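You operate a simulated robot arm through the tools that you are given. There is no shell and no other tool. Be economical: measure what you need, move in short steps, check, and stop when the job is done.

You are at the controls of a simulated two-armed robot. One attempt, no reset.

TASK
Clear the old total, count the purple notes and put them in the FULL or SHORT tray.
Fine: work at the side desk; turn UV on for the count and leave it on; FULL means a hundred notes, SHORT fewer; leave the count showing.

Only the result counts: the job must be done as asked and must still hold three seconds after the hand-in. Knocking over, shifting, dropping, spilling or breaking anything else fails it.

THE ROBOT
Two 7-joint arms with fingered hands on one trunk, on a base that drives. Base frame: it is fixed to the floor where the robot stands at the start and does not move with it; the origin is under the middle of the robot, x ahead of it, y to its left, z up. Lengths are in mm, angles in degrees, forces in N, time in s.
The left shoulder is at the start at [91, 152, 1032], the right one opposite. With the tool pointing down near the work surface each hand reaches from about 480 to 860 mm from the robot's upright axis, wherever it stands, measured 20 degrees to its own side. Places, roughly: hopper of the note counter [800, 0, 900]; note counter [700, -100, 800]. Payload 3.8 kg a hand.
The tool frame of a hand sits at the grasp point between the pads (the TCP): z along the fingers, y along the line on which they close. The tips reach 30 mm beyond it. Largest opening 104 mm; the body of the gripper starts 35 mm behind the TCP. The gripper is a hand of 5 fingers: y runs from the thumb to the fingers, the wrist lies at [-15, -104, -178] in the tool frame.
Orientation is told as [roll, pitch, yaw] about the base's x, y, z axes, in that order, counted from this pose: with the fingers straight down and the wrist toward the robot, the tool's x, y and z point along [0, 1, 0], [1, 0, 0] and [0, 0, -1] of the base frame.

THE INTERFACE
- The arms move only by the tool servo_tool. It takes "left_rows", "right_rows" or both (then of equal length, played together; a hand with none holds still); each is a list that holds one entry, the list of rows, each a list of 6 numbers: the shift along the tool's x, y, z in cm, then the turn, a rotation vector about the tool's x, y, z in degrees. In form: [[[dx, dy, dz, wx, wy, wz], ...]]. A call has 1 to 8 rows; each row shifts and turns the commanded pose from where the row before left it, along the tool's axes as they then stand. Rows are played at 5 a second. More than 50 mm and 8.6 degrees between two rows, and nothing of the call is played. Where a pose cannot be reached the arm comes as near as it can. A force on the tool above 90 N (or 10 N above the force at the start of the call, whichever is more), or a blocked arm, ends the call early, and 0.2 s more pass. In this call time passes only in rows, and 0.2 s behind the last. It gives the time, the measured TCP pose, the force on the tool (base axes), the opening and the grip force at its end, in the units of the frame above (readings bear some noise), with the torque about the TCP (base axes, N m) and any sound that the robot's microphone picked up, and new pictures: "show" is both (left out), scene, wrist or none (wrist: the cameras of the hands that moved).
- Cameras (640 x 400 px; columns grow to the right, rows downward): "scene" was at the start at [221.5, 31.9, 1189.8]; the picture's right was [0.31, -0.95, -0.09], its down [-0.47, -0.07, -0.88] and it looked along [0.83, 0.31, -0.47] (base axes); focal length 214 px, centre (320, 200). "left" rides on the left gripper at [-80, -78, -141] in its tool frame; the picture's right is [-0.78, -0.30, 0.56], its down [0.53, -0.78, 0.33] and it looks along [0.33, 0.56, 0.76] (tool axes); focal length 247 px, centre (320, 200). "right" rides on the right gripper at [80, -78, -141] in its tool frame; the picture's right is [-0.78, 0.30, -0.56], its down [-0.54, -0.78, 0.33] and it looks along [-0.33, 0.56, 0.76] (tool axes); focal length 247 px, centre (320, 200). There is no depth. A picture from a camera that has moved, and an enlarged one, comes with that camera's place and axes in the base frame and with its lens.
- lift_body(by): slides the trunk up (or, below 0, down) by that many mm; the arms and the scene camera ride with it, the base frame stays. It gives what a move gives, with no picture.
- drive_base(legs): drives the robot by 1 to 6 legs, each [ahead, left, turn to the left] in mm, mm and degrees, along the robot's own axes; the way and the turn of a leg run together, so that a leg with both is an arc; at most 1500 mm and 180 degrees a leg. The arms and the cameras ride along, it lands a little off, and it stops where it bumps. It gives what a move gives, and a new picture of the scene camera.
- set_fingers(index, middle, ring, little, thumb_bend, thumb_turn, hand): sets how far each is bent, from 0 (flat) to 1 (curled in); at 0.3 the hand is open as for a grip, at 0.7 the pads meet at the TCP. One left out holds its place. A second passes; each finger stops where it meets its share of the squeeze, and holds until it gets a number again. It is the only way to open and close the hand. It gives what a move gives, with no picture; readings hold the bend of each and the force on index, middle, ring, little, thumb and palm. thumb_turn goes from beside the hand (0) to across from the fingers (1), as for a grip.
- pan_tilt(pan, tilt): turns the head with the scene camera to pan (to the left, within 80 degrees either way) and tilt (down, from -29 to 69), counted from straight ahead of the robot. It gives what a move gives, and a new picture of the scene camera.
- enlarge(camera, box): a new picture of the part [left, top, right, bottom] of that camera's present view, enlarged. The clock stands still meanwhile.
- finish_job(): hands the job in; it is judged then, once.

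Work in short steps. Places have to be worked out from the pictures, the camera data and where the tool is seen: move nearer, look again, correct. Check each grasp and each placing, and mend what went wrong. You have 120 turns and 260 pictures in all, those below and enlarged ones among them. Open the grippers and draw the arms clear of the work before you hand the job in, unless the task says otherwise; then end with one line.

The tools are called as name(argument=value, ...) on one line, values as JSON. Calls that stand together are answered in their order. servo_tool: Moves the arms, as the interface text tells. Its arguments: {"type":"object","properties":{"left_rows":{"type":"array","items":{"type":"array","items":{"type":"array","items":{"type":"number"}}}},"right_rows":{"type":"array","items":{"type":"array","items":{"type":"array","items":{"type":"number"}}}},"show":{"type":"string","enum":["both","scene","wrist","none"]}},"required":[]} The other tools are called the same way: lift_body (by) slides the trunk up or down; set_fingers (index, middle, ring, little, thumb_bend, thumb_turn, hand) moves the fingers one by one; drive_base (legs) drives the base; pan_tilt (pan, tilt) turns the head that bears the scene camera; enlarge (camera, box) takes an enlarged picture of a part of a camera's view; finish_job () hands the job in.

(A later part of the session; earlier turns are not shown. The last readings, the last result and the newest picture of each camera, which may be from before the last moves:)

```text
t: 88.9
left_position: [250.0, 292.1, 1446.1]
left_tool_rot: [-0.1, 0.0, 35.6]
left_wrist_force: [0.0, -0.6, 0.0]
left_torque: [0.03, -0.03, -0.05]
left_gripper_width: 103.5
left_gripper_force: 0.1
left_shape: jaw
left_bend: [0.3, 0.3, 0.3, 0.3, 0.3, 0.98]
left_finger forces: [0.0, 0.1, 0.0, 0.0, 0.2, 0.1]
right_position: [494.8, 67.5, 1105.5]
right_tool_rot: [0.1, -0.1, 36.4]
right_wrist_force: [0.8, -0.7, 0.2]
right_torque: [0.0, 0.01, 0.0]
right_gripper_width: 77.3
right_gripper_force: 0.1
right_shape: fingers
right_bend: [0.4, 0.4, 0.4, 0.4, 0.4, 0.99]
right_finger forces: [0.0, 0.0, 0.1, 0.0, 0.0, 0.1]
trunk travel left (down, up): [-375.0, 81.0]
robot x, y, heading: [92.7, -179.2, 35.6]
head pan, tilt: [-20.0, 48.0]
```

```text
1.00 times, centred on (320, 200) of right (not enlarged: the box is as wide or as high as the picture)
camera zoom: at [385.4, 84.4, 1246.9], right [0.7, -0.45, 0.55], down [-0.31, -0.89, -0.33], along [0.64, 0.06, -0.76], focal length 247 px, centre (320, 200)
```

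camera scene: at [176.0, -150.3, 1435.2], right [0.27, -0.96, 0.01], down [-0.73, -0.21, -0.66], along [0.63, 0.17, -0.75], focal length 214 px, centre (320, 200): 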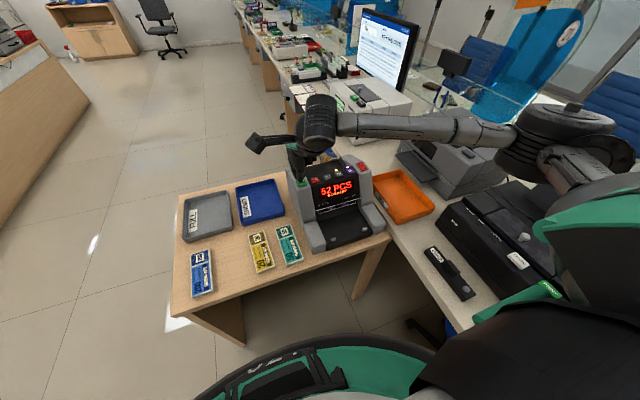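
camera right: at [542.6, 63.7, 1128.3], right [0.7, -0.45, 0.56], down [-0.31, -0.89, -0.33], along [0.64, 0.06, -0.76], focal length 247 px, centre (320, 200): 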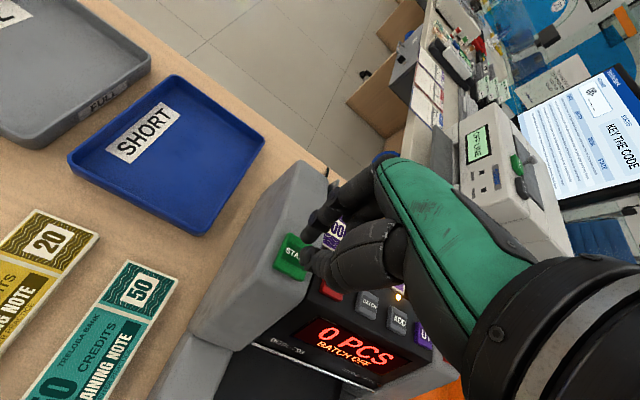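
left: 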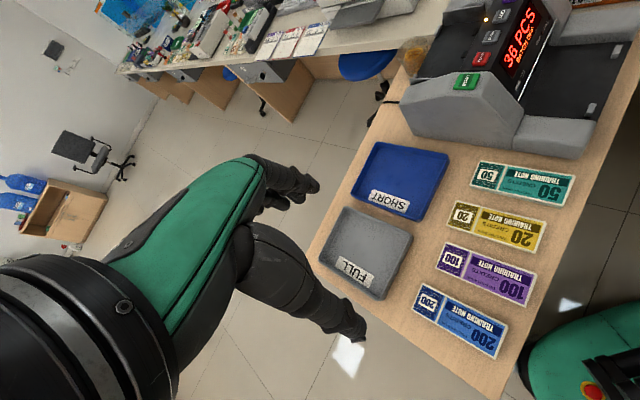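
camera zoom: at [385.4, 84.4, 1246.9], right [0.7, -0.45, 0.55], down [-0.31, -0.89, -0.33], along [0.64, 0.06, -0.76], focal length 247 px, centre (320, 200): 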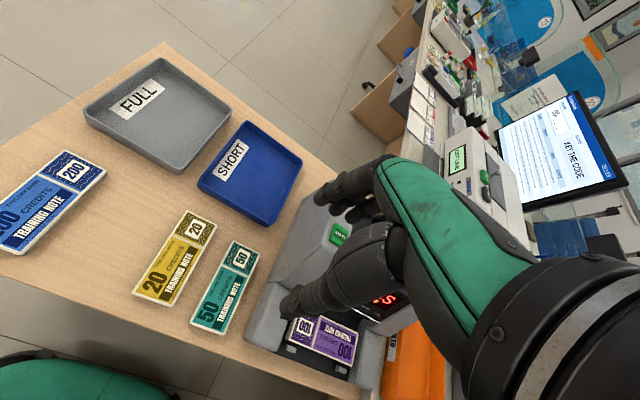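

97 is fewer than 100, so the bundle goes to SHORT. I move the hand above the stacker to measure the bundle and the clearance behind it.

servo_tool(right_rows=[[[-4, -0.4, 0, 0, 0, 0], [-4, -0.4, 0, 0, 0, 0], [-4, -0.4, 0, 0, 0, 0], [-4, -0.4, 0, 0, 0, 0], [-4, -0.4, 2, 0, 0, 0], [-2, 0, 4, 0, 0, 0], [0, 0, 4, 0, 0, 0]]], show="both")

enlarge(camera="right", box=[180, 140, 440, 340])

enlarge(camera="scene", box=[290, 130, 400, 260])

```text
t: 90.5
left_position: [251.6, 291.8, 1444.2]
left_tool_rot: [0.0, 0.1, 35.7]
left_wrist_force: [0.1, 0.4, 0.0]
left_torque: [0.03, 0.0, 0.01]
left_gripper_width: 103.6
left_gripper_force: 0.1
left_shape: jaw
left_bend: [0.3, 0.3, 0.3, 0.3, 0.3, 0.98]
left_finger forces: [0.0, 0.0, 0.0, 0.0, 0.0, 0.1]
right_position: [609.3, -121.4, 1007.1]
right_tool_rot: [0.1, 0.1, 36.5]
right_wrist_force: [0.2, 0.1, 0.3]
right_torque: [-0.02, 0.01, 0.02]
right_gripper_width: 77.7
right_gripper_force: 0.1
right_shape: fingers
right_bend: [0.4, 0.4, 0.4, 0.4, 0.4, 0.99]
right_finger forces: [0.0, 0.0, 0.0, 0.0, 0.1, 0.1]
trunk travel left (down, up): [-375.0, 81.0]
robot x, y, heading: [91.0, -178.5, 35.8]
head pan, tilt: [-20.0, 48.0]
camera scene: at [176.6, -149.7, 1435.0], right [0.27, -0.96, 0.01], down [-0.73, -0.21, -0.66], along [0.63, 0.17, -0.76], focal length 214 px, centre (320, 200)
camera right: at [499.2, -105.3, 1148.4], right [0.7, -0.45, 0.56], down [-0.31, -0.89, -0.33], along [0.64, 0.06, -0.76], focal length 247 px, centre (320, 200)
```

scene: 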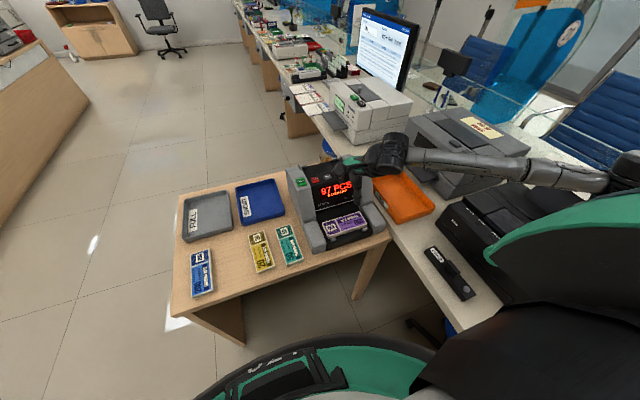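
right: 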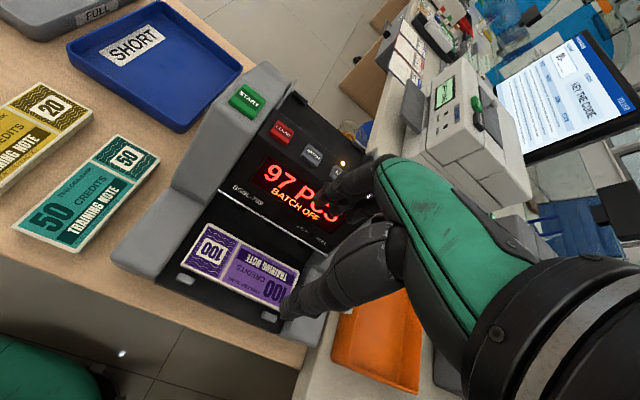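

```text
2.00 times, centred on (310, 240) of right
camera zoom: at [499.2, -105.3, 1148.4], right [0.7, -0.45, 0.56], down [-0.31, -0.89, -0.33], along [0.64, 0.06, -0.76], focal length 494 px, centre (340, 120)
```

zoom: 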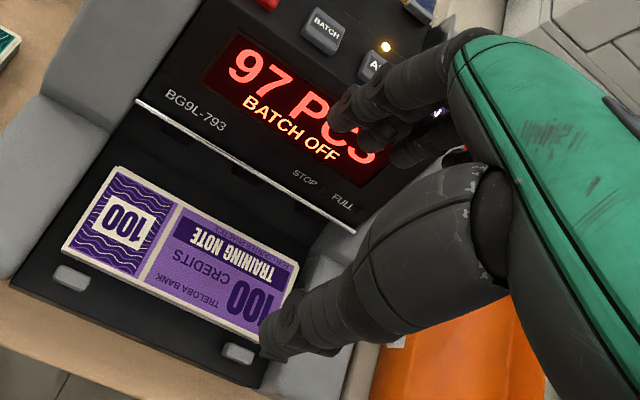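

```text
3.08 times, centred on (345, 195) of scene
camera zoom: at [176.6, -149.7, 1435.0], right [0.27, -0.96, 0.01], down [-0.73, -0.21, -0.66], along [0.63, 0.17, -0.76], focal length 660 px, centre (243, 215)
```

zoom: 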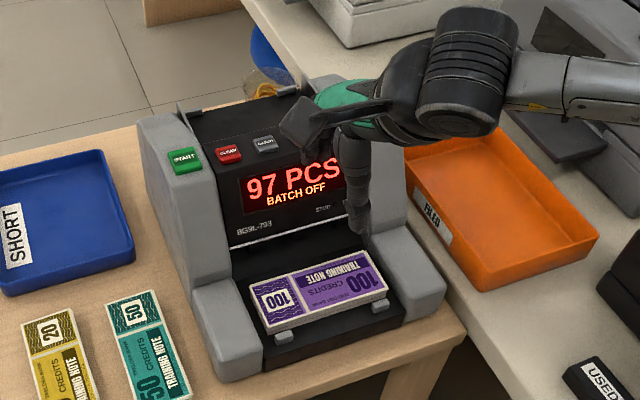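

The stacked bundle spans f 393–451 and r 389–536, with its top at z 815. The lip is at f 482, z 849, which leaves enough room for the fingers. I centre and descend to just above it.

servo_tool(right_rows=[[[-0.4, 0.4, 4, 0, 0, 0], [0, 0, 4, 0, 0, 0], [0, 0, 3.5, 0, 0, 0], [0, 0, 3, 0, 0, 0]]], show="wrist")

enlarge(camera="right", box=[180, 120, 440, 320])

enlarge(camera="scene", box=[290, 160, 390, 260])

```text
t: 91.5
left_position: [250.5, 291.9, 1445.9]
left_tool_rot: [0.0, 0.0, 35.6]
left_wrist_force: [-0.2, -0.2, 0.8]
left_torque: [0.02, -0.04, -0.04]
left_gripper_width: 103.6
left_gripper_force: 0.0
left_shape: jaw
left_bend: [0.3, 0.3, 0.3, 0.3, 0.3, 0.98]
left_finger forces: [0.0, 0.0, 0.0, 0.0, 0.0, 0.0]
right_position: [613.9, -122.5, 860.0]
right_tool_rot: [0.1, 0.0, 36.4]
right_wrist_force: [-0.8, -0.5, -0.2]
right_torque: [0.01, -0.02, -0.01]
right_gripper_width: 77.6
right_gripper_force: 0.5
right_shape: fingers
right_bend: [0.4, 0.4, 0.4, 0.4, 0.4, 0.99]
right_finger forces: [0.1, 1.2, 0.0, 0.0, 0.1, 0.0]
trunk travel left (down, up): [-375.0, 81.0]
robot x, y, heading: [92.1, -177.3, 36.0]
head pan, tilt: [-20.0, 48.0]
camera right: at [504.0, -105.3, 1001.8], right [0.7, -0.45, 0.55], down [-0.31, -0.89, -0.33], along [0.64, 0.06, -0.76], focal length 247 px, centre (320, 200)
```

right: 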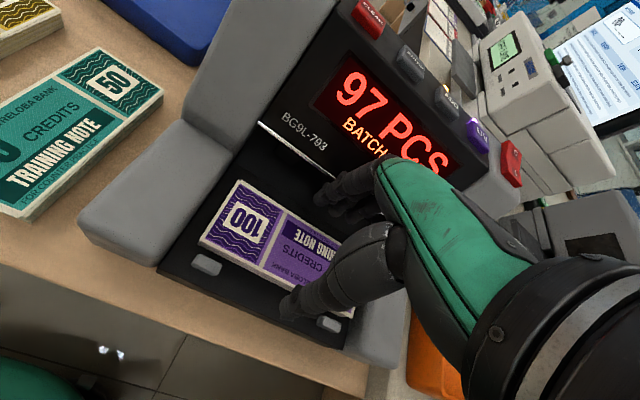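

```text
2.00 times, centred on (310, 220) of right
camera zoom: at [504.0, -105.3, 1001.8], right [0.7, -0.45, 0.55], down [-0.31, -0.89, -0.33], along [0.64, 0.06, -0.76], focal length 494 px, centre (340, 160)
```

zoom: 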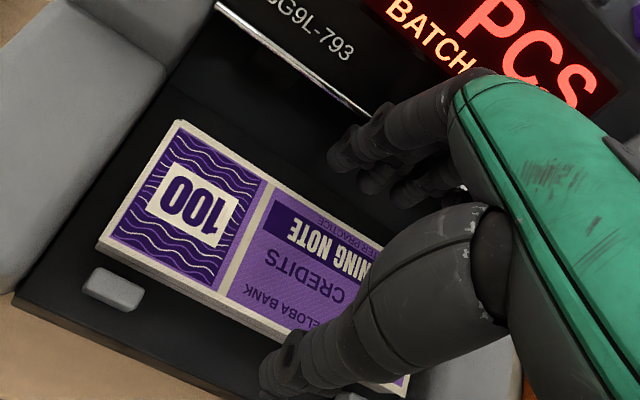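

```text
4.00 times, centred on (340, 210) of scene
camera zoom: at [176.3, -150.3, 1435.1], right [0.27, -0.96, 0.01], down [-0.73, -0.21, -0.66], along [0.63, 0.17, -0.76], focal length 858 px, centre (240, 160)
```

zoom: 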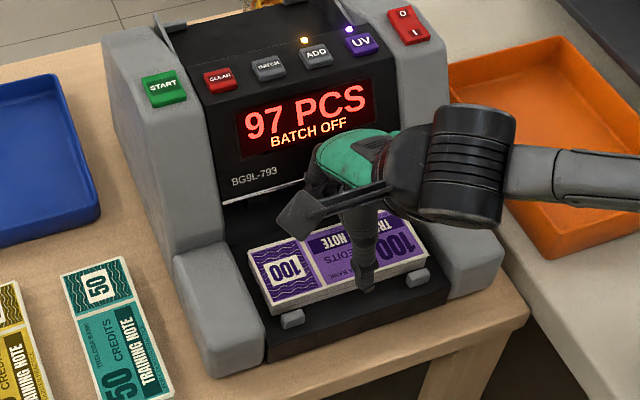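

The middle finger reads 1.2 N, so it is brushing the lip. I back off up and 5 mm to the front before continuing.

servo_tool(right_rows=[[[0, -0.6, -0.5, 0, 0, 0]]], show="none")

set_fingers(hand="right", index=0.42, middle=0.42, ring=0.42, little=0.42)

servo_tool(right_rows=[[[0, 0, 0.8, 0, 0, 0], [0, 0, 0.7, 0, 0, 0]]], show="none")

enlarge(camera="right", box=[180, 120, 440, 320])

```text
t: 91.9
left_position: [249.8, 290.9, 1447.0]
left_tool_rot: [-0.1, -0.2, 35.7]
left_wrist_force: [0.1, -0.4, 0.0]
left_torque: [0.01, -0.01, -0.01]
left_gripper_width: 103.8
left_gripper_force: 0.0
left_shape: jaw
left_bend: [0.3, 0.3, 0.3, 0.3, 0.3, 0.98]
left_finger forces: [0.0, 0.0, 0.1, 0.0, 0.1, 0.0]
right_position: [608.8, -124.5, 865.8]
right_tool_rot: [0.0, 0.0, 36.5]
right_wrist_force: [0.6, 0.8, 0.4]
right_torque: [-0.03, 0.0, 0.01]
right_gripper_width: 77.7
right_gripper_force: 0.1
right_shape: fingers
right_bend: [0.4, 0.4, 0.4, 0.4, 0.4, 0.99]
right_finger forces: [0.0, 0.0, 0.0, 0.1, 0.0, 0.0]
trunk travel left (down, up): [-375.0, 81.0]
robot x, y, heading: [90.2, -176.1, 35.7]
head pan, tilt: [-20.0, 48.0]
```

```text
t: 92.9
left_position: [251.3, 292.3, 1446.1]
left_tool_rot: [0.0, 0.0, 35.7]
left_wrist_force: [-0.3, 0.1, -0.2]
left_torque: [-0.01, 0.02, -0.03]
left_gripper_width: 103.7
left_gripper_force: 0.1
left_shape: jaw
left_bend: [0.3, 0.3, 0.3, 0.3, 0.3, 0.98]
left_finger forces: [0.1, 0.1, 0.0, 0.0, 0.1, 0.1]
right_position: [609.4, -124.8, 865.2]
right_tool_rot: [0.1, 0.1, 36.4]
right_wrist_force: [-0.9, 0.3, -0.3]
right_torque: [-0.01, 0.01, -0.02]
right_gripper_width: 75.2
right_gripper_force: 0.0
right_shape: fingers
right_bend: [0.42, 0.42, 0.42, 0.42, 0.4, 0.99]
right_finger forces: [0.1, 0.0, 0.0, 0.1, 0.0, 0.1]
trunk travel left (down, up): [-375.0, 81.0]
robot x, y, heading: [92.7, -176.2, 35.6]
head pan, tilt: [-20.0, 48.0]
```

```text
t: 93.5
left_position: [250.8, 292.8, 1446.4]
left_tool_rot: [-0.1, 0.0, 35.7]
left_wrist_force: [0.1, 0.6, 0.2]
left_torque: [-0.01, 0.0, 0.04]
left_gripper_width: 103.5
left_gripper_force: 0.0
left_shape: jaw
left_bend: [0.3, 0.3, 0.3, 0.3, 0.3, 0.98]
left_finger forces: [0.0, 0.1, 0.0, 0.0, 0.0, 0.0]
right_position: [609.7, -124.5, 850.9]
right_tool_rot: [0.2, 0.0, 36.4]
right_wrist_force: [0.4, -0.1, -0.2]
right_torque: [0.02, 0.02, 0.01]
right_gripper_width: 75.4
right_gripper_force: 0.0
right_shape: fingers
right_bend: [0.42, 0.42, 0.42, 0.42, 0.4, 0.99]
right_finger forces: [0.1, 0.0, 0.0, 0.0, 0.0, 0.2]
trunk travel left (down, up): [-375.0, 81.0]
robot x, y, heading: [92.7, -178.8, 35.5]
head pan, tilt: [-20.0, 48.0]
```

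```text
2.00 times, centred on (310, 220) of right
camera zoom: at [500.1, -107.3, 992.2], right [0.7, -0.45, 0.55], down [-0.31, -0.89, -0.33], along [0.64, 0.06, -0.76], focal length 494 px, centre (340, 160)
```

zoom: 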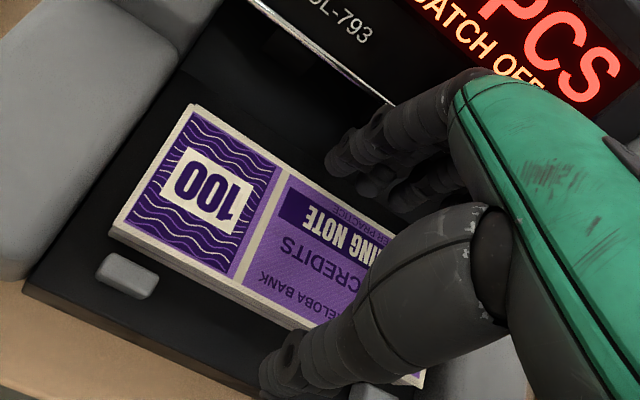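

No contact now, and fingers and thumb straddle the bundle. I go down to gripping height.

servo_tool(right_rows=[[[0, 0, 0.5, 0, 0, 0], [0, 0, 0.5, 0, 0, 0], [0, 0, 0.5, 0, 0, 0]]], show="none")

enlarge(camera="right", box=[180, 120, 440, 320])

enlarge(camera="scene", box=[290, 160, 390, 260])

```text
t: 94.3
left_position: [249.9, 291.8, 1445.1]
left_tool_rot: [0.0, 0.0, 35.8]
left_wrist_force: [0.2, 0.0, 0.2]
left_torque: [-0.02, 0.03, 0.02]
left_gripper_width: 103.6
left_gripper_force: 0.0
left_shape: jaw
left_bend: [0.3, 0.3, 0.3, 0.3, 0.3, 0.98]
left_finger forces: [0.1, 0.0, 0.0, 0.0, 0.1, 0.0]
right_position: [609.8, -123.7, 836.8]
right_tool_rot: [0.2, 0.0, 36.5]
right_wrist_force: [-0.3, 0.8, 0.1]
right_torque: [0.02, -0.03, 0.0]
right_gripper_width: 75.6
right_gripper_force: 0.0
right_shape: fingers
right_bend: [0.42, 0.42, 0.42, 0.42, 0.4, 0.99]
right_finger forces: [0.4, 0.3, 0.0, 0.0, 0.0, 0.1]
trunk travel left (down, up): [-375.0, 81.0]
robot x, y, heading: [92.9, -179.3, 35.5]
head pan, tilt: [-20.0, 48.0]
```

```text
2.00 times, centred on (310, 220) of right
camera zoom: at [499.6, -107.1, 977.9], right [0.7, -0.45, 0.55], down [-0.31, -0.89, -0.33], along [0.64, 0.06, -0.76], focal length 494 px, centre (340, 160)
```

zoom: 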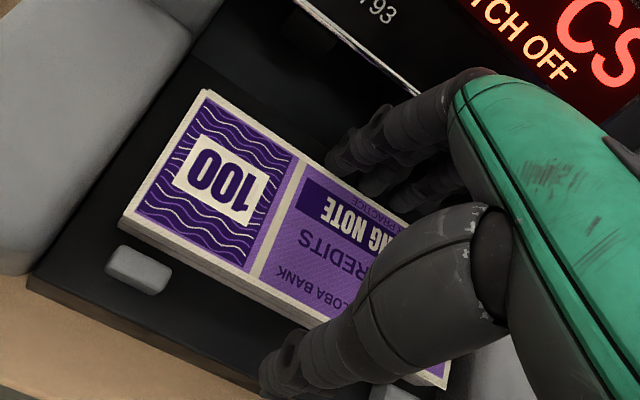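

```text
4.00 times, centred on (340, 210) of scene
camera zoom: at [176.1, -150.2, 1435.1], right [0.27, -0.96, 0.01], down [-0.73, -0.21, -0.66], along [0.63, 0.17, -0.76], focal length 858 px, centre (240, 160)
```

zoom: 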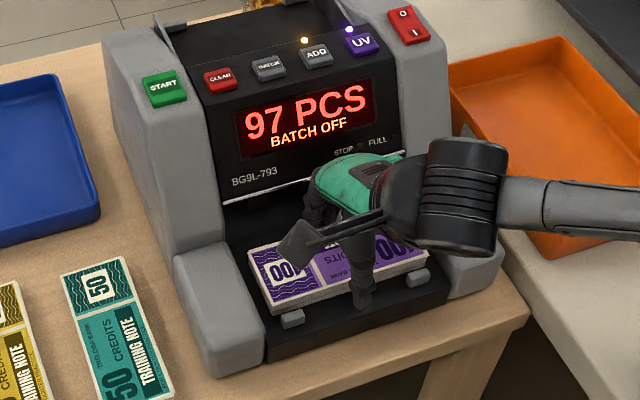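

In position. I close on the bundle.

set_fingers(hand="right", index=0.54, middle=0.54, ring=0.54, little=0.5, thumb_bend=0.58)

enlarge(camera="right", box=[180, 120, 440, 320])

```text
t: 95.3
left_position: [250.4, 292.8, 1445.8]
left_tool_rot: [0.1, 0.0, 35.7]
left_wrist_force: [0.8, 0.2, 0.4]
left_torque: [-0.01, 0.03, 0.0]
left_gripper_width: 103.6
left_gripper_force: 0.0
left_shape: jaw
left_bend: [0.3, 0.3, 0.3, 0.3, 0.3, 0.98]
left_finger forces: [0.0, 0.1, 0.0, 0.0, 0.0, 0.0]
right_position: [611.1, -123.2, 836.3]
right_tool_rot: [0.1, 0.0, 36.5]
right_wrist_force: [6.5, 5.7, 4.3]
right_torque: [0.11, -0.2, 0.15]
right_gripper_width: 55.9
right_gripper_force: 8.7
right_shape: fingers
right_bend: [0.48, 0.5, 0.5, 0.5, 0.5, 1.0]
right_finger forces: [4.8, 4.8, 3.8, 0.0, 6.0, 0.0]
trunk travel left (down, up): [-375.0, 81.0]
robot x, y, heading: [90.2, -180.8, 35.8]
head pan, tilt: [-20.0, 48.0]
```

```text
2.00 times, centred on (310, 220) of right
camera zoom: at [500.3, -106.6, 978.0], right [0.7, -0.45, 0.56], down [-0.31, -0.89, -0.33], along [0.64, 0.06, -0.76], focal length 494 px, centre (340, 160)
```

zoom: 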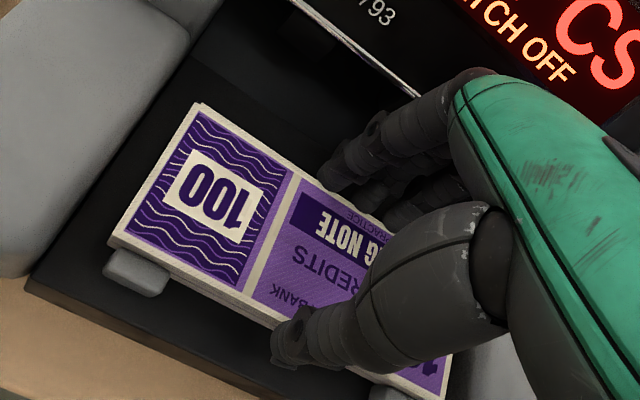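

The bundle is pressed against the front stops (about 8 N on the wrist). I shift the hand 4 mm rearward to relieve that, then check the grip.

servo_tool(right_rows=[[[0, 0.3, 0, 0, 0, 0], [0, 0.2, 0, 0, 0, 0]]], show="none")

```text
t: 95.9
left_position: [248.6, 291.4, 1445.8]
left_tool_rot: [0.0, -0.2, 35.7]
left_wrist_force: [0.6, 0.8, 0.4]
left_torque: [0.01, 0.01, 0.0]
left_gripper_width: 103.6
left_gripper_force: 0.1
left_shape: jaw
left_bend: [0.3, 0.3, 0.3, 0.3, 0.3, 0.98]
left_finger forces: [0.1, 0.1, 0.0, 0.1, 0.1, 0.0]
right_position: [613.1, -121.6, 835.2]
right_tool_rot: [0.2, 0.0, 36.4]
right_wrist_force: [-2.3, 0.5, 8.3]
right_torque: [-0.03, 0.05, 0.06]
right_gripper_width: 55.8
right_gripper_force: 8.8
right_shape: fingers
right_bend: [0.5, 0.51, 0.51, 0.5, 0.49, 1.0]
right_finger forces: [2.7, 2.8, 2.6, 0.0, 9.2, 0.0]
trunk travel left (down, up): [-375.0, 81.0]
robot x, y, heading: [92.6, -180.6, 35.8]
head pan, tilt: [-20.0, 48.0]
```

Horizontal load is gone. The 8 N upward means the tips touch the tray floor, so I lift gently in small steps.

servo_tool(right_rows=[[[0, 0, -0.2, 0, 0, 0], [0, 0, -0.3, 0, 0, 0], [0, 0, -0.5, 0, 0, 0]]], show="none")

enlarge(camera="scene", box=[290, 160, 390, 260])

enlarge(camera="right", box=[180, 120, 440, 320])

```text
t: 96.7
left_position: [251.0, 292.1, 1445.5]
left_tool_rot: [0.0, 0.0, 35.7]
left_wrist_force: [0.3, -0.7, 0.5]
left_torque: [0.01, -0.03, -0.02]
left_gripper_width: 103.6
left_gripper_force: 0.0
left_shape: jaw
left_bend: [0.3, 0.3, 0.3, 0.3, 0.3, 0.98]
left_finger forces: [0.0, 0.0, 0.0, 0.1, 0.0, 0.1]
right_position: [614.2, -121.9, 845.9]
right_tool_rot: [0.0, 0.0, 36.4]
right_wrist_force: [3.2, 1.1, 0.7]
right_torque: [0.04, -0.12, 0.01]
right_gripper_width: 40.8
right_gripper_force: 1.8
right_shape: fingers
right_bend: [0.52, 0.53, 0.53, 0.5, 0.57, 1.0]
right_finger forces: [1.3, 1.2, 0.6, 0.0, 0.0, 0.1]
trunk travel left (down, up): [-375.0, 81.0]
robot x, y, heading: [94.2, -178.4, 35.5]
head pan, tilt: [-20.0, 48.0]
```

```text
4.00 times, centred on (340, 210) of scene
camera zoom: at [176.5, -149.9, 1435.1], right [0.27, -0.96, 0.01], down [-0.73, -0.21, -0.66], along [0.63, 0.17, -0.76], focal length 858 px, centre (240, 160)
```

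zoom: 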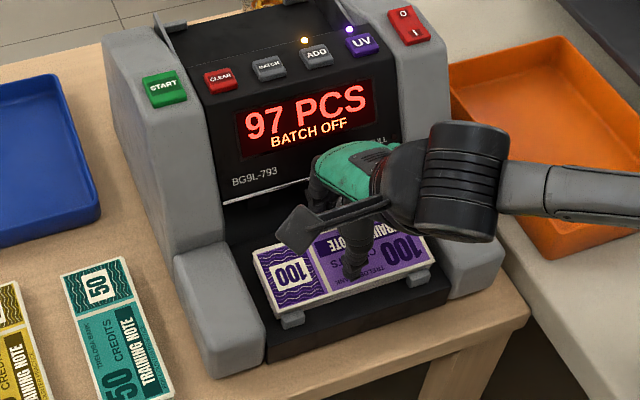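

```text
2.00 times, centred on (310, 220) of right
camera zoom: at [504.4, -104.9, 987.0], right [0.7, -0.45, 0.56], down [-0.31, -0.89, -0.33], along [0.64, 0.06, -0.76], focal length 494 px, centre (340, 160)
```

zoom: 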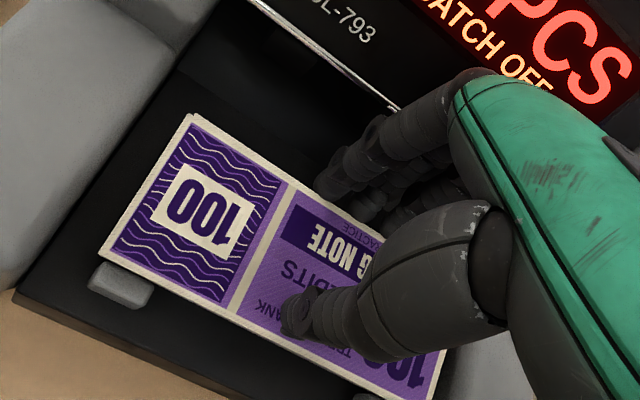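

The thumb slipped over the top edge, so I gripped too high. The bundle is still in the tray; I raise slightly, reopen and regrip lower.

servo_tool(right_rows=[[[0, -0.3, -0.5, 0, 0, 0], [0, -0.2, -0.5, 0, 0, 0]]], show="none")

set_fingers(hand="right", index=0.42, middle=0.42, ring=0.42, little=0.42, thumb_bend=0.38)

enlarge(camera="right", box=[180, 120, 440, 320])

enlarge(camera="scene", box=[290, 160, 390, 260])

```text
t: 97.3
left_position: [250.6, 292.2, 1446.3]
left_tool_rot: [0.0, 0.0, 35.7]
left_wrist_force: [-0.1, -1.3, 0.0]
left_torque: [0.0, 0.02, 0.0]
left_gripper_width: 104.0
left_gripper_force: 0.0
left_shape: jaw
left_bend: [0.3, 0.3, 0.3, 0.3, 0.3, 0.98]
left_finger forces: [0.0, 0.0, 0.0, 0.0, 0.0, 0.0]
right_position: [610.4, -124.9, 855.2]
right_tool_rot: [0.1, 0.1, 36.3]
right_wrist_force: [4.8, 1.3, 1.8]
right_torque: [0.07, -0.17, 0.02]
right_gripper_width: 41.0
right_gripper_force: 2.6
right_shape: fingers
right_bend: [0.52, 0.52, 0.53, 0.5, 0.57, 1.0]
right_finger forces: [2.2, 2.2, 1.2, 0.1, 0.0, 0.0]
trunk travel left (down, up): [-375.0, 81.0]
robot x, y, heading: [92.5, -179.8, 35.8]
head pan, tilt: [-20.0, 48.0]
```

```text
t: 98.3
left_position: [250.8, 291.1, 1446.1]
left_tool_rot: [0.0, -0.1, 35.7]
left_wrist_force: [0.0, -0.5, 0.2]
left_torque: [0.01, 0.05, -0.01]
left_gripper_width: 103.8
left_gripper_force: 0.1
left_shape: jaw
left_bend: [0.3, 0.3, 0.3, 0.3, 0.3, 0.98]
left_finger forces: [0.0, 0.0, 0.1, 0.1, 0.0, 0.1]
right_position: [608.8, -122.5, 856.1]
right_tool_rot: [0.1, -0.1, 36.4]
right_wrist_force: [0.6, 0.2, 0.7]
right_torque: [-0.01, 0.02, 0.02]
right_gripper_width: 77.4
right_gripper_force: 0.0
right_shape: fingers
right_bend: [0.42, 0.42, 0.42, 0.42, 0.38, 0.99]
right_finger forces: [0.0, 0.0, 0.0, 0.0, 0.0, 0.1]
trunk travel left (down, up): [-375.0, 81.0]
robot x, y, heading: [92.9, -176.9, 35.9]
head pan, tilt: [-20.0, 48.0]
```

```text
2.00 times, centred on (310, 220) of right
camera zoom: at [499.5, -107.7, 997.5], right [0.7, -0.45, 0.55], down [-0.31, -0.89, -0.33], along [0.64, 0.06, -0.76], focal length 494 px, centre (340, 160)
```

zoom: 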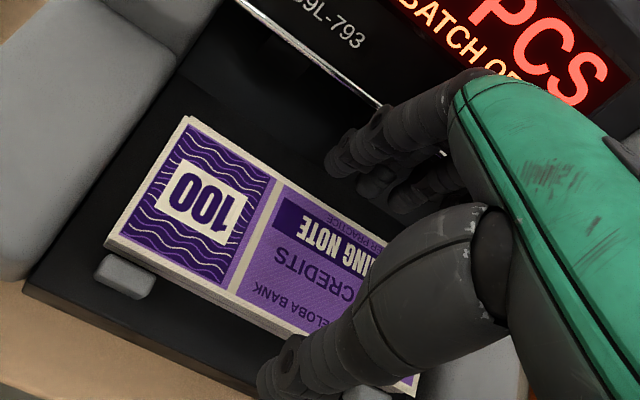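

```text
4.00 times, centred on (340, 210) of scene
camera zoom: at [176.0, -150.3, 1435.1], right [0.27, -0.96, 0.01], down [-0.73, -0.21, -0.66], along [0.63, 0.17, -0.75], focal length 858 px, centre (240, 160)
```

zoom: 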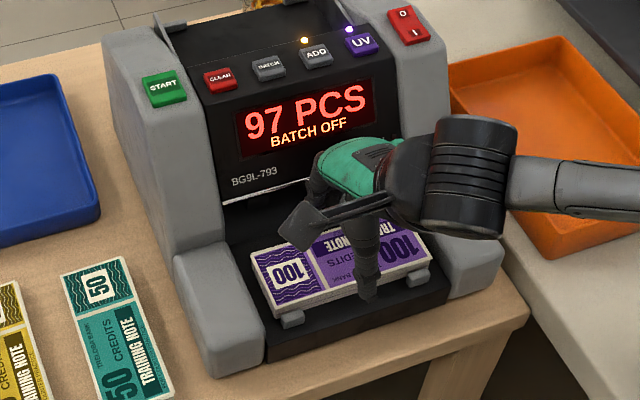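

The bundle rests against the front stops, centred at about f 416. I descend about 9 mm lower than before, checking for floor contact.

servo_tool(right_rows=[[[0, -0.2, 1, 0, 0, 0], [0, 0, 0.8, 0, 0, 0], [0, 0, 0.4, 0, 0, 0]]], show="none")

servo_tool(right_rows=[[[0, 0, 0.3, 0, 0, 0], [0, 0, 0.3, 0, 0, 0]]], show="none")

enlarge(camera="right", box=[180, 120, 440, 320])

```text
t: 99.1
left_position: [249.7, 292.6, 1445.6]
left_tool_rot: [-0.1, 0.0, 35.7]
left_wrist_force: [-0.3, -0.1, -0.6]
left_torque: [-0.01, 0.03, 0.03]
left_gripper_width: 103.5
left_gripper_force: 0.0
left_shape: jaw
left_bend: [0.3, 0.3, 0.3, 0.3, 0.3, 0.98]
left_finger forces: [0.0, 0.0, 0.0, 0.1, 0.0, 0.0]
right_position: [607.2, -125.6, 832.3]
right_tool_rot: [0.3, 0.0, 36.4]
right_wrist_force: [-0.3, -0.4, -0.2]
right_torque: [-0.01, 0.0, 0.03]
right_gripper_width: 77.5
right_gripper_force: 0.4
right_shape: fingers
right_bend: [0.42, 0.42, 0.42, 0.42, 0.38, 0.99]
right_finger forces: [0.1, 0.0, 0.0, 0.0, 0.0, 0.0]
trunk travel left (down, up): [-375.0, 81.0]
robot x, y, heading: [90.4, -179.3, 35.7]
head pan, tilt: [-20.0, 48.0]
```

```text
t: 99.7
left_position: [250.3, 292.1, 1445.4]
left_tool_rot: [0.0, 0.0, 35.7]
left_wrist_force: [-0.6, -0.6, -0.3]
left_torque: [0.04, 0.01, 0.01]
left_gripper_width: 104.1
left_gripper_force: 0.0
left_shape: jaw
left_bend: [0.3, 0.3, 0.3, 0.3, 0.3, 0.98]
left_finger forces: [0.0, 0.1, 0.0, 0.1, 0.0, 0.0]
right_position: [609.0, -126.7, 827.1]
right_tool_rot: [0.0, -0.1, 36.4]
right_wrist_force: [-0.4, 0.6, 0.2]
right_torque: [0.0, -0.02, 0.01]
right_gripper_width: 77.6
right_gripper_force: 0.0
right_shape: fingers
right_bend: [0.42, 0.42, 0.42, 0.42, 0.38, 0.99]
right_finger forces: [0.0, 0.1, 0.0, 0.0, 0.0, 0.1]
trunk travel left (down, up): [-375.0, 81.0]
robot x, y, heading: [90.6, -178.5, 35.8]
head pan, tilt: [-20.0, 48.0]
```

```text
2.00 times, centred on (310, 220) of right
camera zoom: at [498.7, -109.6, 968.8], right [0.7, -0.45, 0.56], down [-0.31, -0.89, -0.33], along [0.64, 0.06, -0.76], focal length 494 px, centre (340, 160)
```

zoom: 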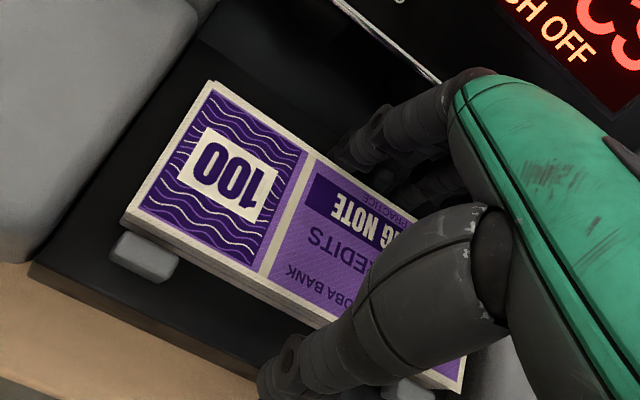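

No floor contact yet. I go 3 mm lower and close thumb-first so the bundle isn't driven into the stops.

servo_tool(right_rows=[[[0, 0, 0.3, 0, 0, 0]]], show="none")

set_fingers(hand="right", thumb_bend=0.5)

set_fingers(hand="right", index=0.52, middle=0.52, ring=0.52, little=0.5, thumb_bend=0.54)

enlarge(camera="right", box=[180, 120, 440, 320])

```text
t: 100.1
left_position: [250.5, 290.9, 1446.0]
left_tool_rot: [0.0, 0.0, 35.6]
left_wrist_force: [-0.4, 0.4, -0.1]
left_torque: [0.0, -0.01, 0.01]
left_gripper_width: 103.5
left_gripper_force: 0.1
left_shape: jaw
left_bend: [0.3, 0.3, 0.3, 0.3, 0.3, 0.98]
left_finger forces: [0.1, 0.0, 0.1, 0.1, 0.0, 0.0]
right_position: [607.9, -125.9, 824.7]
right_tool_rot: [0.2, -0.1, 36.4]
right_wrist_force: [-0.7, -0.1, 0.2]
right_torque: [0.02, -0.01, -0.02]
right_gripper_width: 77.6
right_gripper_force: 0.2
right_shape: fingers
right_bend: [0.42, 0.42, 0.42, 0.42, 0.38, 0.99]
right_finger forces: [0.0, 0.3, 0.1, 0.1, 0.0, 0.1]
trunk travel left (down, up): [-375.0, 81.0]
robot x, y, heading: [92.8, -183.1, 35.7]
head pan, tilt: [-20.0, 48.0]
```

```text
t: 101.1
left_position: [251.0, 293.5, 1446.5]
left_tool_rot: [0.0, 0.1, 35.7]
left_wrist_force: [0.1, -0.5, -0.7]
left_torque: [0.02, 0.03, 0.01]
left_gripper_width: 103.5
left_gripper_force: 0.1
left_shape: jaw
left_bend: [0.3, 0.3, 0.3, 0.3, 0.3, 0.98]
left_finger forces: [0.0, 0.0, 0.0, 0.1, 0.0, 0.1]
right_position: [608.0, -125.6, 825.1]
right_tool_rot: [0.1, 0.0, 36.5]
right_wrist_force: [-0.1, 0.3, 0.0]
right_torque: [0.0, 0.03, -0.02]
right_gripper_width: 62.9
right_gripper_force: 0.1
right_shape: fingers
right_bend: [0.42, 0.42, 0.42, 0.42, 0.5, 1.0]
right_finger forces: [0.1, 0.1, 0.0, 0.0, 0.0, 0.1]
trunk travel left (down, up): [-375.0, 81.0]
robot x, y, heading: [89.3, -174.7, 35.8]
head pan, tilt: [-20.0, 48.0]
```

```text
t: 102.1
left_position: [251.1, 293.7, 1445.6]
left_tool_rot: [-0.1, 0.0, 35.8]
left_wrist_force: [0.8, 0.0, 0.4]
left_torque: [0.02, 0.02, 0.0]
left_gripper_width: 103.6
left_gripper_force: 0.1
left_shape: jaw
left_bend: [0.3, 0.3, 0.3, 0.3, 0.3, 0.98]
left_finger forces: [0.1, 0.0, 0.0, 0.0, 0.0, 0.1]
right_position: [609.2, -124.4, 824.7]
right_tool_rot: [0.1, -0.1, 36.4]
right_wrist_force: [6.8, 5.3, 5.4]
right_torque: [0.2, -0.4, 0.1]
right_gripper_width: 57.1
right_gripper_force: 10.3
right_shape: fingers
right_bend: [0.47, 0.48, 0.48, 0.5, 0.5, 1.0]
right_finger forces: [4.5, 9.3, 3.7, 0.1, 3.5, 0.0]
trunk travel left (down, up): [-375.0, 81.0]
robot x, y, heading: [91.2, -177.0, 35.5]
head pan, tilt: [-20.0, 48.0]
```

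```text
2.00 times, centred on (310, 220) of right
camera zoom: at [499.8, -108.2, 966.6], right [0.7, -0.45, 0.56], down [-0.31, -0.89, -0.33], along [0.65, 0.06, -0.76], focal length 494 px, centre (340, 160)
```

zoom: 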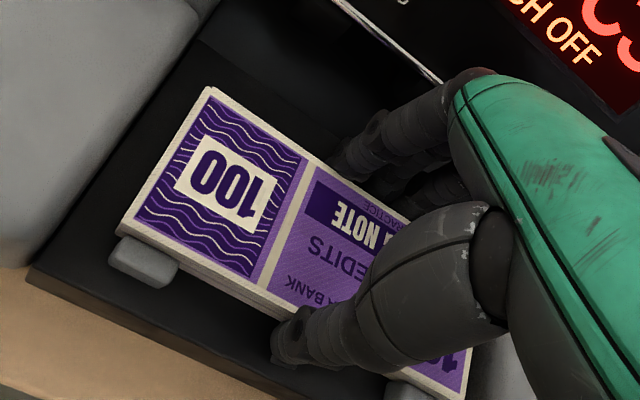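

The grip is on, but the fingers still push into the stops. I shift 4 mm rearward and 1 mm up to balance the load.

servo_tool(right_rows=[[[0, 0.2, -0.1, 0, 0, 0], [0, 0.2, 0, 0, 0, 0]]], show="none")

set_fingers(hand="right", index=0.54, middle=0.54, ring=0.54, thumb_bend=0.58)

```text
t: 102.7
left_position: [250.5, 291.8, 1446.0]
left_tool_rot: [0.0, 0.0, 35.7]
left_wrist_force: [-0.3, 0.3, -0.3]
left_torque: [0.01, 0.04, 0.0]
left_gripper_width: 103.7
left_gripper_force: 0.1
left_shape: jaw
left_bend: [0.3, 0.3, 0.3, 0.3, 0.3, 0.98]
left_finger forces: [0.0, 0.0, 0.1, 0.1, 0.1, 0.0]
right_position: [610.8, -124.6, 825.9]
right_tool_rot: [0.1, 0.1, 36.4]
right_wrist_force: [1.6, 1.8, 0.5]
right_torque: [0.14, -0.13, 0.08]
right_gripper_width: 57.3
right_gripper_force: 8.1
right_shape: fingers
right_bend: [0.48, 0.49, 0.49, 0.5, 0.49, 1.0]
right_finger forces: [2.8, 4.8, 2.2, 0.0, 5.6, 0.1]
trunk travel left (down, up): [-375.0, 81.0]
robot x, y, heading: [92.2, -179.9, 35.8]
head pan, tilt: [-20.0, 48.0]
```

```text
t: 103.7
left_position: [250.6, 291.6, 1445.9]
left_tool_rot: [0.1, 0.0, 35.7]
left_wrist_force: [0.2, -1.2, -0.7]
left_torque: [-0.01, 0.0, 0.01]
left_gripper_width: 103.6
left_gripper_force: 0.0
left_shape: jaw
left_bend: [0.3, 0.3, 0.3, 0.3, 0.3, 0.98]
left_finger forces: [0.1, 0.0, 0.0, 0.1, 0.1, 0.0]
right_position: [611.6, -122.3, 825.7]
right_tool_rot: [0.1, 0.0, 36.3]
right_wrist_force: [1.4, 0.7, -0.9]
right_torque: [0.07, -0.03, 0.04]
right_gripper_width: 56.5
right_gripper_force: 8.9
right_shape: fingers
right_bend: [0.49, 0.5, 0.5, 0.5, 0.49, 1.0]
right_finger forces: [3.7, 3.4, 3.0, 0.0, 8.6, 0.0]
trunk travel left (down, up): [-375.0, 81.0]
robot x, y, heading: [93.6, -178.6, 35.6]
head pan, tilt: [-20.0, 48.0]
```

The grip is now balanced: thumb 8.6 N against about 10 N on the fingers. I lift straight up in small steps.

servo_tool(right_rows=[[[0, 0.1, -0.4, 0, 0, 0], [0, 0, -0.6, 0, 0, 0], [0, 0, -0.8, 0, 0, 0]]], show="none")

enlarge(camera="scene", box=[290, 160, 390, 260])

```text
t: 104.5
left_position: [250.9, 291.2, 1445.4]
left_tool_rot: [0.0, 0.0, 35.7]
left_wrist_force: [0.1, -0.1, 0.4]
left_torque: [0.02, -0.01, -0.02]
left_gripper_width: 103.8
left_gripper_force: 0.1
left_shape: jaw
left_bend: [0.3, 0.3, 0.3, 0.3, 0.3, 0.98]
left_finger forces: [0.0, 0.1, 0.0, 0.0, 0.0, 0.0]
right_position: [614.1, -123.0, 843.7]
right_tool_rot: [0.1, 0.1, 36.4]
right_wrist_force: [-0.5, 0.2, -0.6]
right_torque: [-0.01, 0.01, -0.01]
right_gripper_width: 56.7
right_gripper_force: 8.8
right_shape: fingers
right_bend: [0.49, 0.51, 0.51, 0.5, 0.49, 1.0]
right_finger forces: [3.5, 3.0, 2.6, 0.0, 9.1, 0.0]
trunk travel left (down, up): [-375.0, 81.0]
robot x, y, heading: [93.3, -175.6, 35.5]
head pan, tilt: [-20.0, 48.0]
```

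```text
4.00 times, centred on (340, 210) of scene
camera zoom: at [176.1, -150.4, 1435.1], right [0.27, -0.96, 0.01], down [-0.73, -0.21, -0.66], along [0.63, 0.17, -0.75], focal length 858 px, centre (240, 160)
```

zoom: 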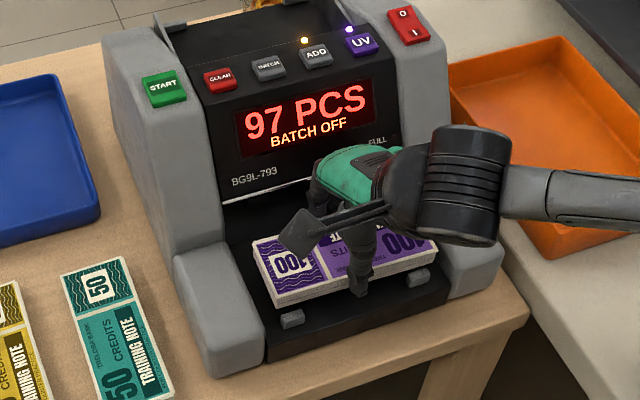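

The bundle is lifted out, and the display still shows 97 PCS with UV on. The SHORT tray is about 148 mm wide across and 215 mm deep, so the bundle should lie lengthwise as it did on the desk. I raise it well clear first.

servo_tool(right_rows=[[[0, -0.5, -3, 0, 0, 0], [0, -0.5, -4, 0, 0, 0], [0, -0.5, -4, 0, 0, 0], [0, -0.5, -4, 0, 0, 0], [0, 0, -4, 0, 0, 0], [0, 0, -3, 0, 0, 0]]], show="wrist")

enlarge(camera="scene", box=[170, 120, 400, 300])

```text
t: 105.9
left_position: [248.9, 291.7, 1447.0]
left_tool_rot: [0.0, 0.1, 35.7]
left_wrist_force: [0.4, 0.3, -0.2]
left_torque: [0.0, 0.01, 0.04]
left_gripper_width: 103.6
left_gripper_force: 0.1
left_shape: jaw
left_bend: [0.3, 0.3, 0.3, 0.3, 0.3, 0.98]
left_finger forces: [0.1, 0.1, 0.0, 0.0, 0.1, 0.1]
right_position: [596.1, -134.7, 1064.0]
right_tool_rot: [0.1, 0.1, 36.3]
right_wrist_force: [0.2, -0.1, -0.6]
right_torque: [0.01, -0.02, -0.02]
right_gripper_width: 56.5
right_gripper_force: 8.3
right_shape: fingers
right_bend: [0.49, 0.51, 0.51, 0.5, 0.49, 1.0]
right_finger forces: [3.5, 2.9, 2.5, 0.0, 8.8, 0.0]
trunk travel left (down, up): [-375.0, 81.0]
robot x, y, heading: [95.5, -176.3, 35.7]
head pan, tilt: [-20.0, 48.0]
camera right: at [486.8, -118.3, 1205.4], right [0.7, -0.45, 0.55], down [-0.31, -0.89, -0.33], along [0.64, 0.06, -0.76], focal length 247 px, centre (320, 200)
```

right: 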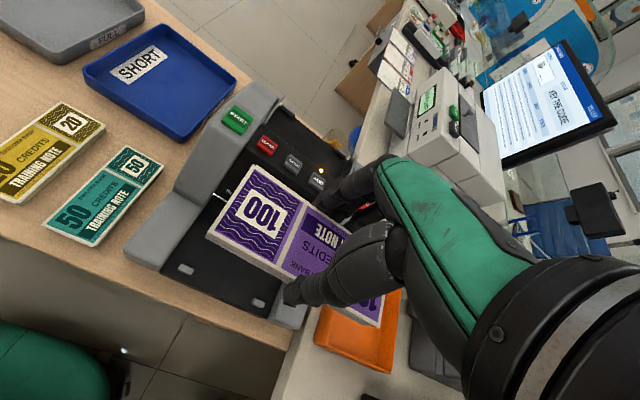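

```text
2.22 times, centred on (285, 210) of scene
camera zoom: at [176.1, -150.1, 1435.1], right [0.27, -0.96, 0.01], down [-0.73, -0.21, -0.66], along [0.63, 0.17, -0.76], focal length 477 px, centre (398, 178)
```

zoom: 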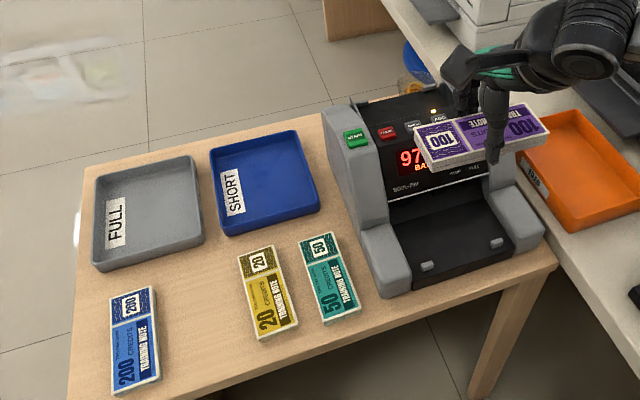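

The tray centre is about f 658, r 200. I drive round to the desk's left end again and face along it.

drive_base(legs=[[-70, 0, 0], [0, 668, 0], [740, 0, 0], [0, 0, -90]])

pan_tilt(pan=0, tilt=48)

```text
t: 117.8
left_position: [715.4, 611.2, 1446.5]
left_tool_rot: [0.0, 0.0, -53.8]
left_wrist_force: [-0.6, 0.2, -1.3]
left_torque: [0.01, 0.01, -0.02]
left_gripper_width: 103.8
left_gripper_force: 0.2
left_shape: jaw
left_bend: [0.3, 0.3, 0.3, 0.3, 0.3, 0.98]
left_finger forces: [0.0, 0.0, 0.0, 0.1, 0.0, 0.0]
right_position: [289.4, 263.1, 1063.8]
right_tool_rot: [0.1, 0.0, -53.3]
right_wrist_force: [-0.6, -0.3, -1.1]
right_torque: [0.02, -0.01, -0.01]
right_gripper_width: 56.1
right_gripper_force: 8.7
right_shape: fingers
right_bend: [0.49, 0.51, 0.51, 0.5, 0.49, 1.0]
right_finger forces: [3.2, 2.8, 2.4, 0.0, 8.3, 0.0]
trunk travel left (down, up): [-375.0, 81.0]
robot x, y, heading: [240.0, 767.6, -53.6]
head pan, tilt: [-20.0, 48.0]
camera scene: at [273.1, 688.6, 1435.1], right [-0.96, -0.28, 0.01], down [-0.21, 0.72, -0.66], along [0.18, -0.63, -0.76], focal length 214 px, centre (320, 200)
```

scene: 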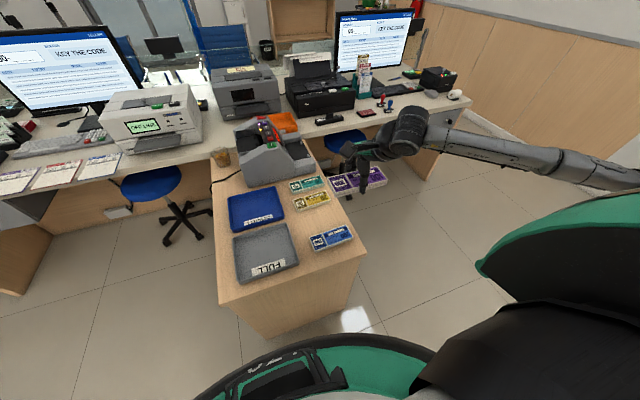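

```text
t: 118.6
left_position: [716.0, 610.6, 1447.0]
left_tool_rot: [0.0, -0.1, -54.0]
left_wrist_force: [0.2, 0.2, -0.1]
left_torque: [0.0, 0.0, 0.0]
left_gripper_width: 103.8
left_gripper_force: 0.0
left_shape: jaw
left_bend: [0.3, 0.3, 0.3, 0.3, 0.3, 0.98]
left_finger forces: [0.0, 0.0, 0.0, 0.1, 0.0, 0.1]
right_position: [291.0, 264.2, 1063.8]
right_tool_rot: [0.1, -0.1, -53.2]
right_wrist_force: [-0.1, -0.4, -1.5]
right_torque: [0.04, -0.01, 0.01]
right_gripper_width: 56.1
right_gripper_force: 7.7
right_shape: fingers
right_bend: [0.49, 0.51, 0.51, 0.5, 0.49, 1.0]
right_finger forces: [3.3, 2.8, 2.3, 0.0, 8.4, 0.1]
trunk travel left (down, up): [-375.0, 81.0]
robot x, y, heading: [244.6, 770.1, -53.7]
head pan, tilt: [0.0, 48.0]
camera scene: at [297.6, 700.5, 1435.0], right [-0.81, -0.59, 0.0], down [-0.44, 0.61, -0.65], along [0.38, -0.53, -0.76], focal length 214 px, centre (320, 200)
```

scene: 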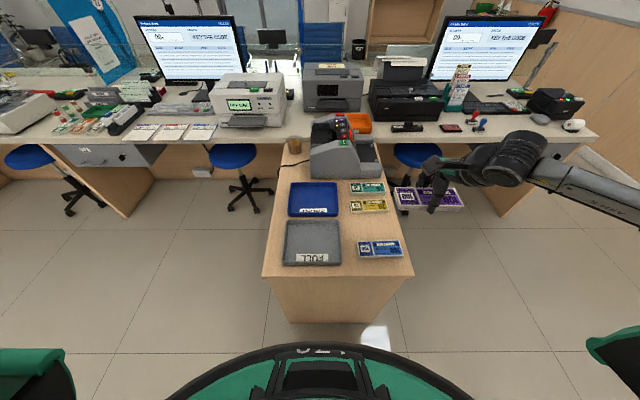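

The facing is right, with the SHORT tray straight ahead. I move the bundle over the tray at height and look.

servo_tool(right_rows=[[[3.3, 3.05, 0, 0, 0, 0], [3.3, 3.05, 0, 0, 0, 0], [3.3, 3.05, 0, 0, 0, 0], [3.3, 3.05, 0, 0, 0, 0], [3.3, 3.05, 0, 0, 0, 0], [3.3, 3.05, 0, 0, 0, 0], [3.3, 3.05, 0, 0, 0, 0], [3.3, 3.05, 0, 0, 0, 0]]], show="wrist")

enlarge(camera="scene", box=[250, 110, 420, 280])

```text
t: 120.4
left_position: [718.6, 612.8, 1444.7]
left_tool_rot: [-0.1, -0.1, -53.9]
left_wrist_force: [-0.3, 0.1, 0.1]
left_torque: [-0.01, 0.02, -0.02]
left_gripper_width: 103.8
left_gripper_force: 0.2
left_shape: jaw
left_bend: [0.3, 0.3, 0.3, 0.3, 0.3, 0.98]
left_finger forces: [0.1, 0.0, 0.0, 0.0, 0.2, 0.1]
right_position: [651.1, 227.2, 1065.9]
right_tool_rot: [0.0, 0.1, -53.0]
right_wrist_force: [-0.1, 0.9, -1.1]
right_torque: [0.0, 0.0, 0.0]
right_gripper_width: 55.9
right_gripper_force: 8.3
right_shape: fingers
right_bend: [0.5, 0.51, 0.51, 0.5, 0.49, 1.0]
right_finger forces: [3.2, 2.7, 2.1, 0.0, 8.0, 0.0]
trunk travel left (down, up): [-375.0, 81.0]
robot x, y, heading: [243.8, 768.8, -54.0]
head pan, tilt: [0.0, 48.0]
camera right: at [668.6, 336.3, 1205.9], right [-0.44, -0.7, 0.56], down [-0.89, 0.3, -0.33], along [0.07, -0.65, -0.76], focal length 247 px, centre (320, 200)
```

right: 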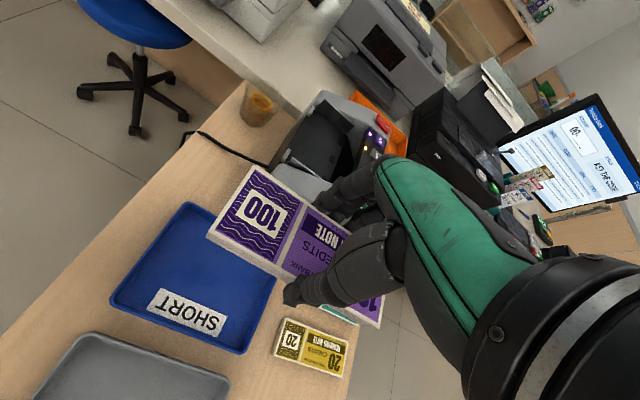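

```text
2.35 times, centred on (335, 195) of scene
camera zoom: at [300.6, 701.7, 1435.0], right [-0.81, -0.59, 0.0], down [-0.45, 0.61, -0.65], along [0.38, -0.53, -0.76], focal length 505 px, centre (285, 212)
```

zoom: 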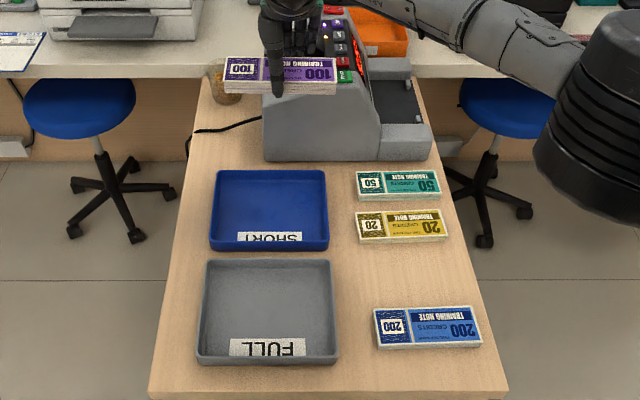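

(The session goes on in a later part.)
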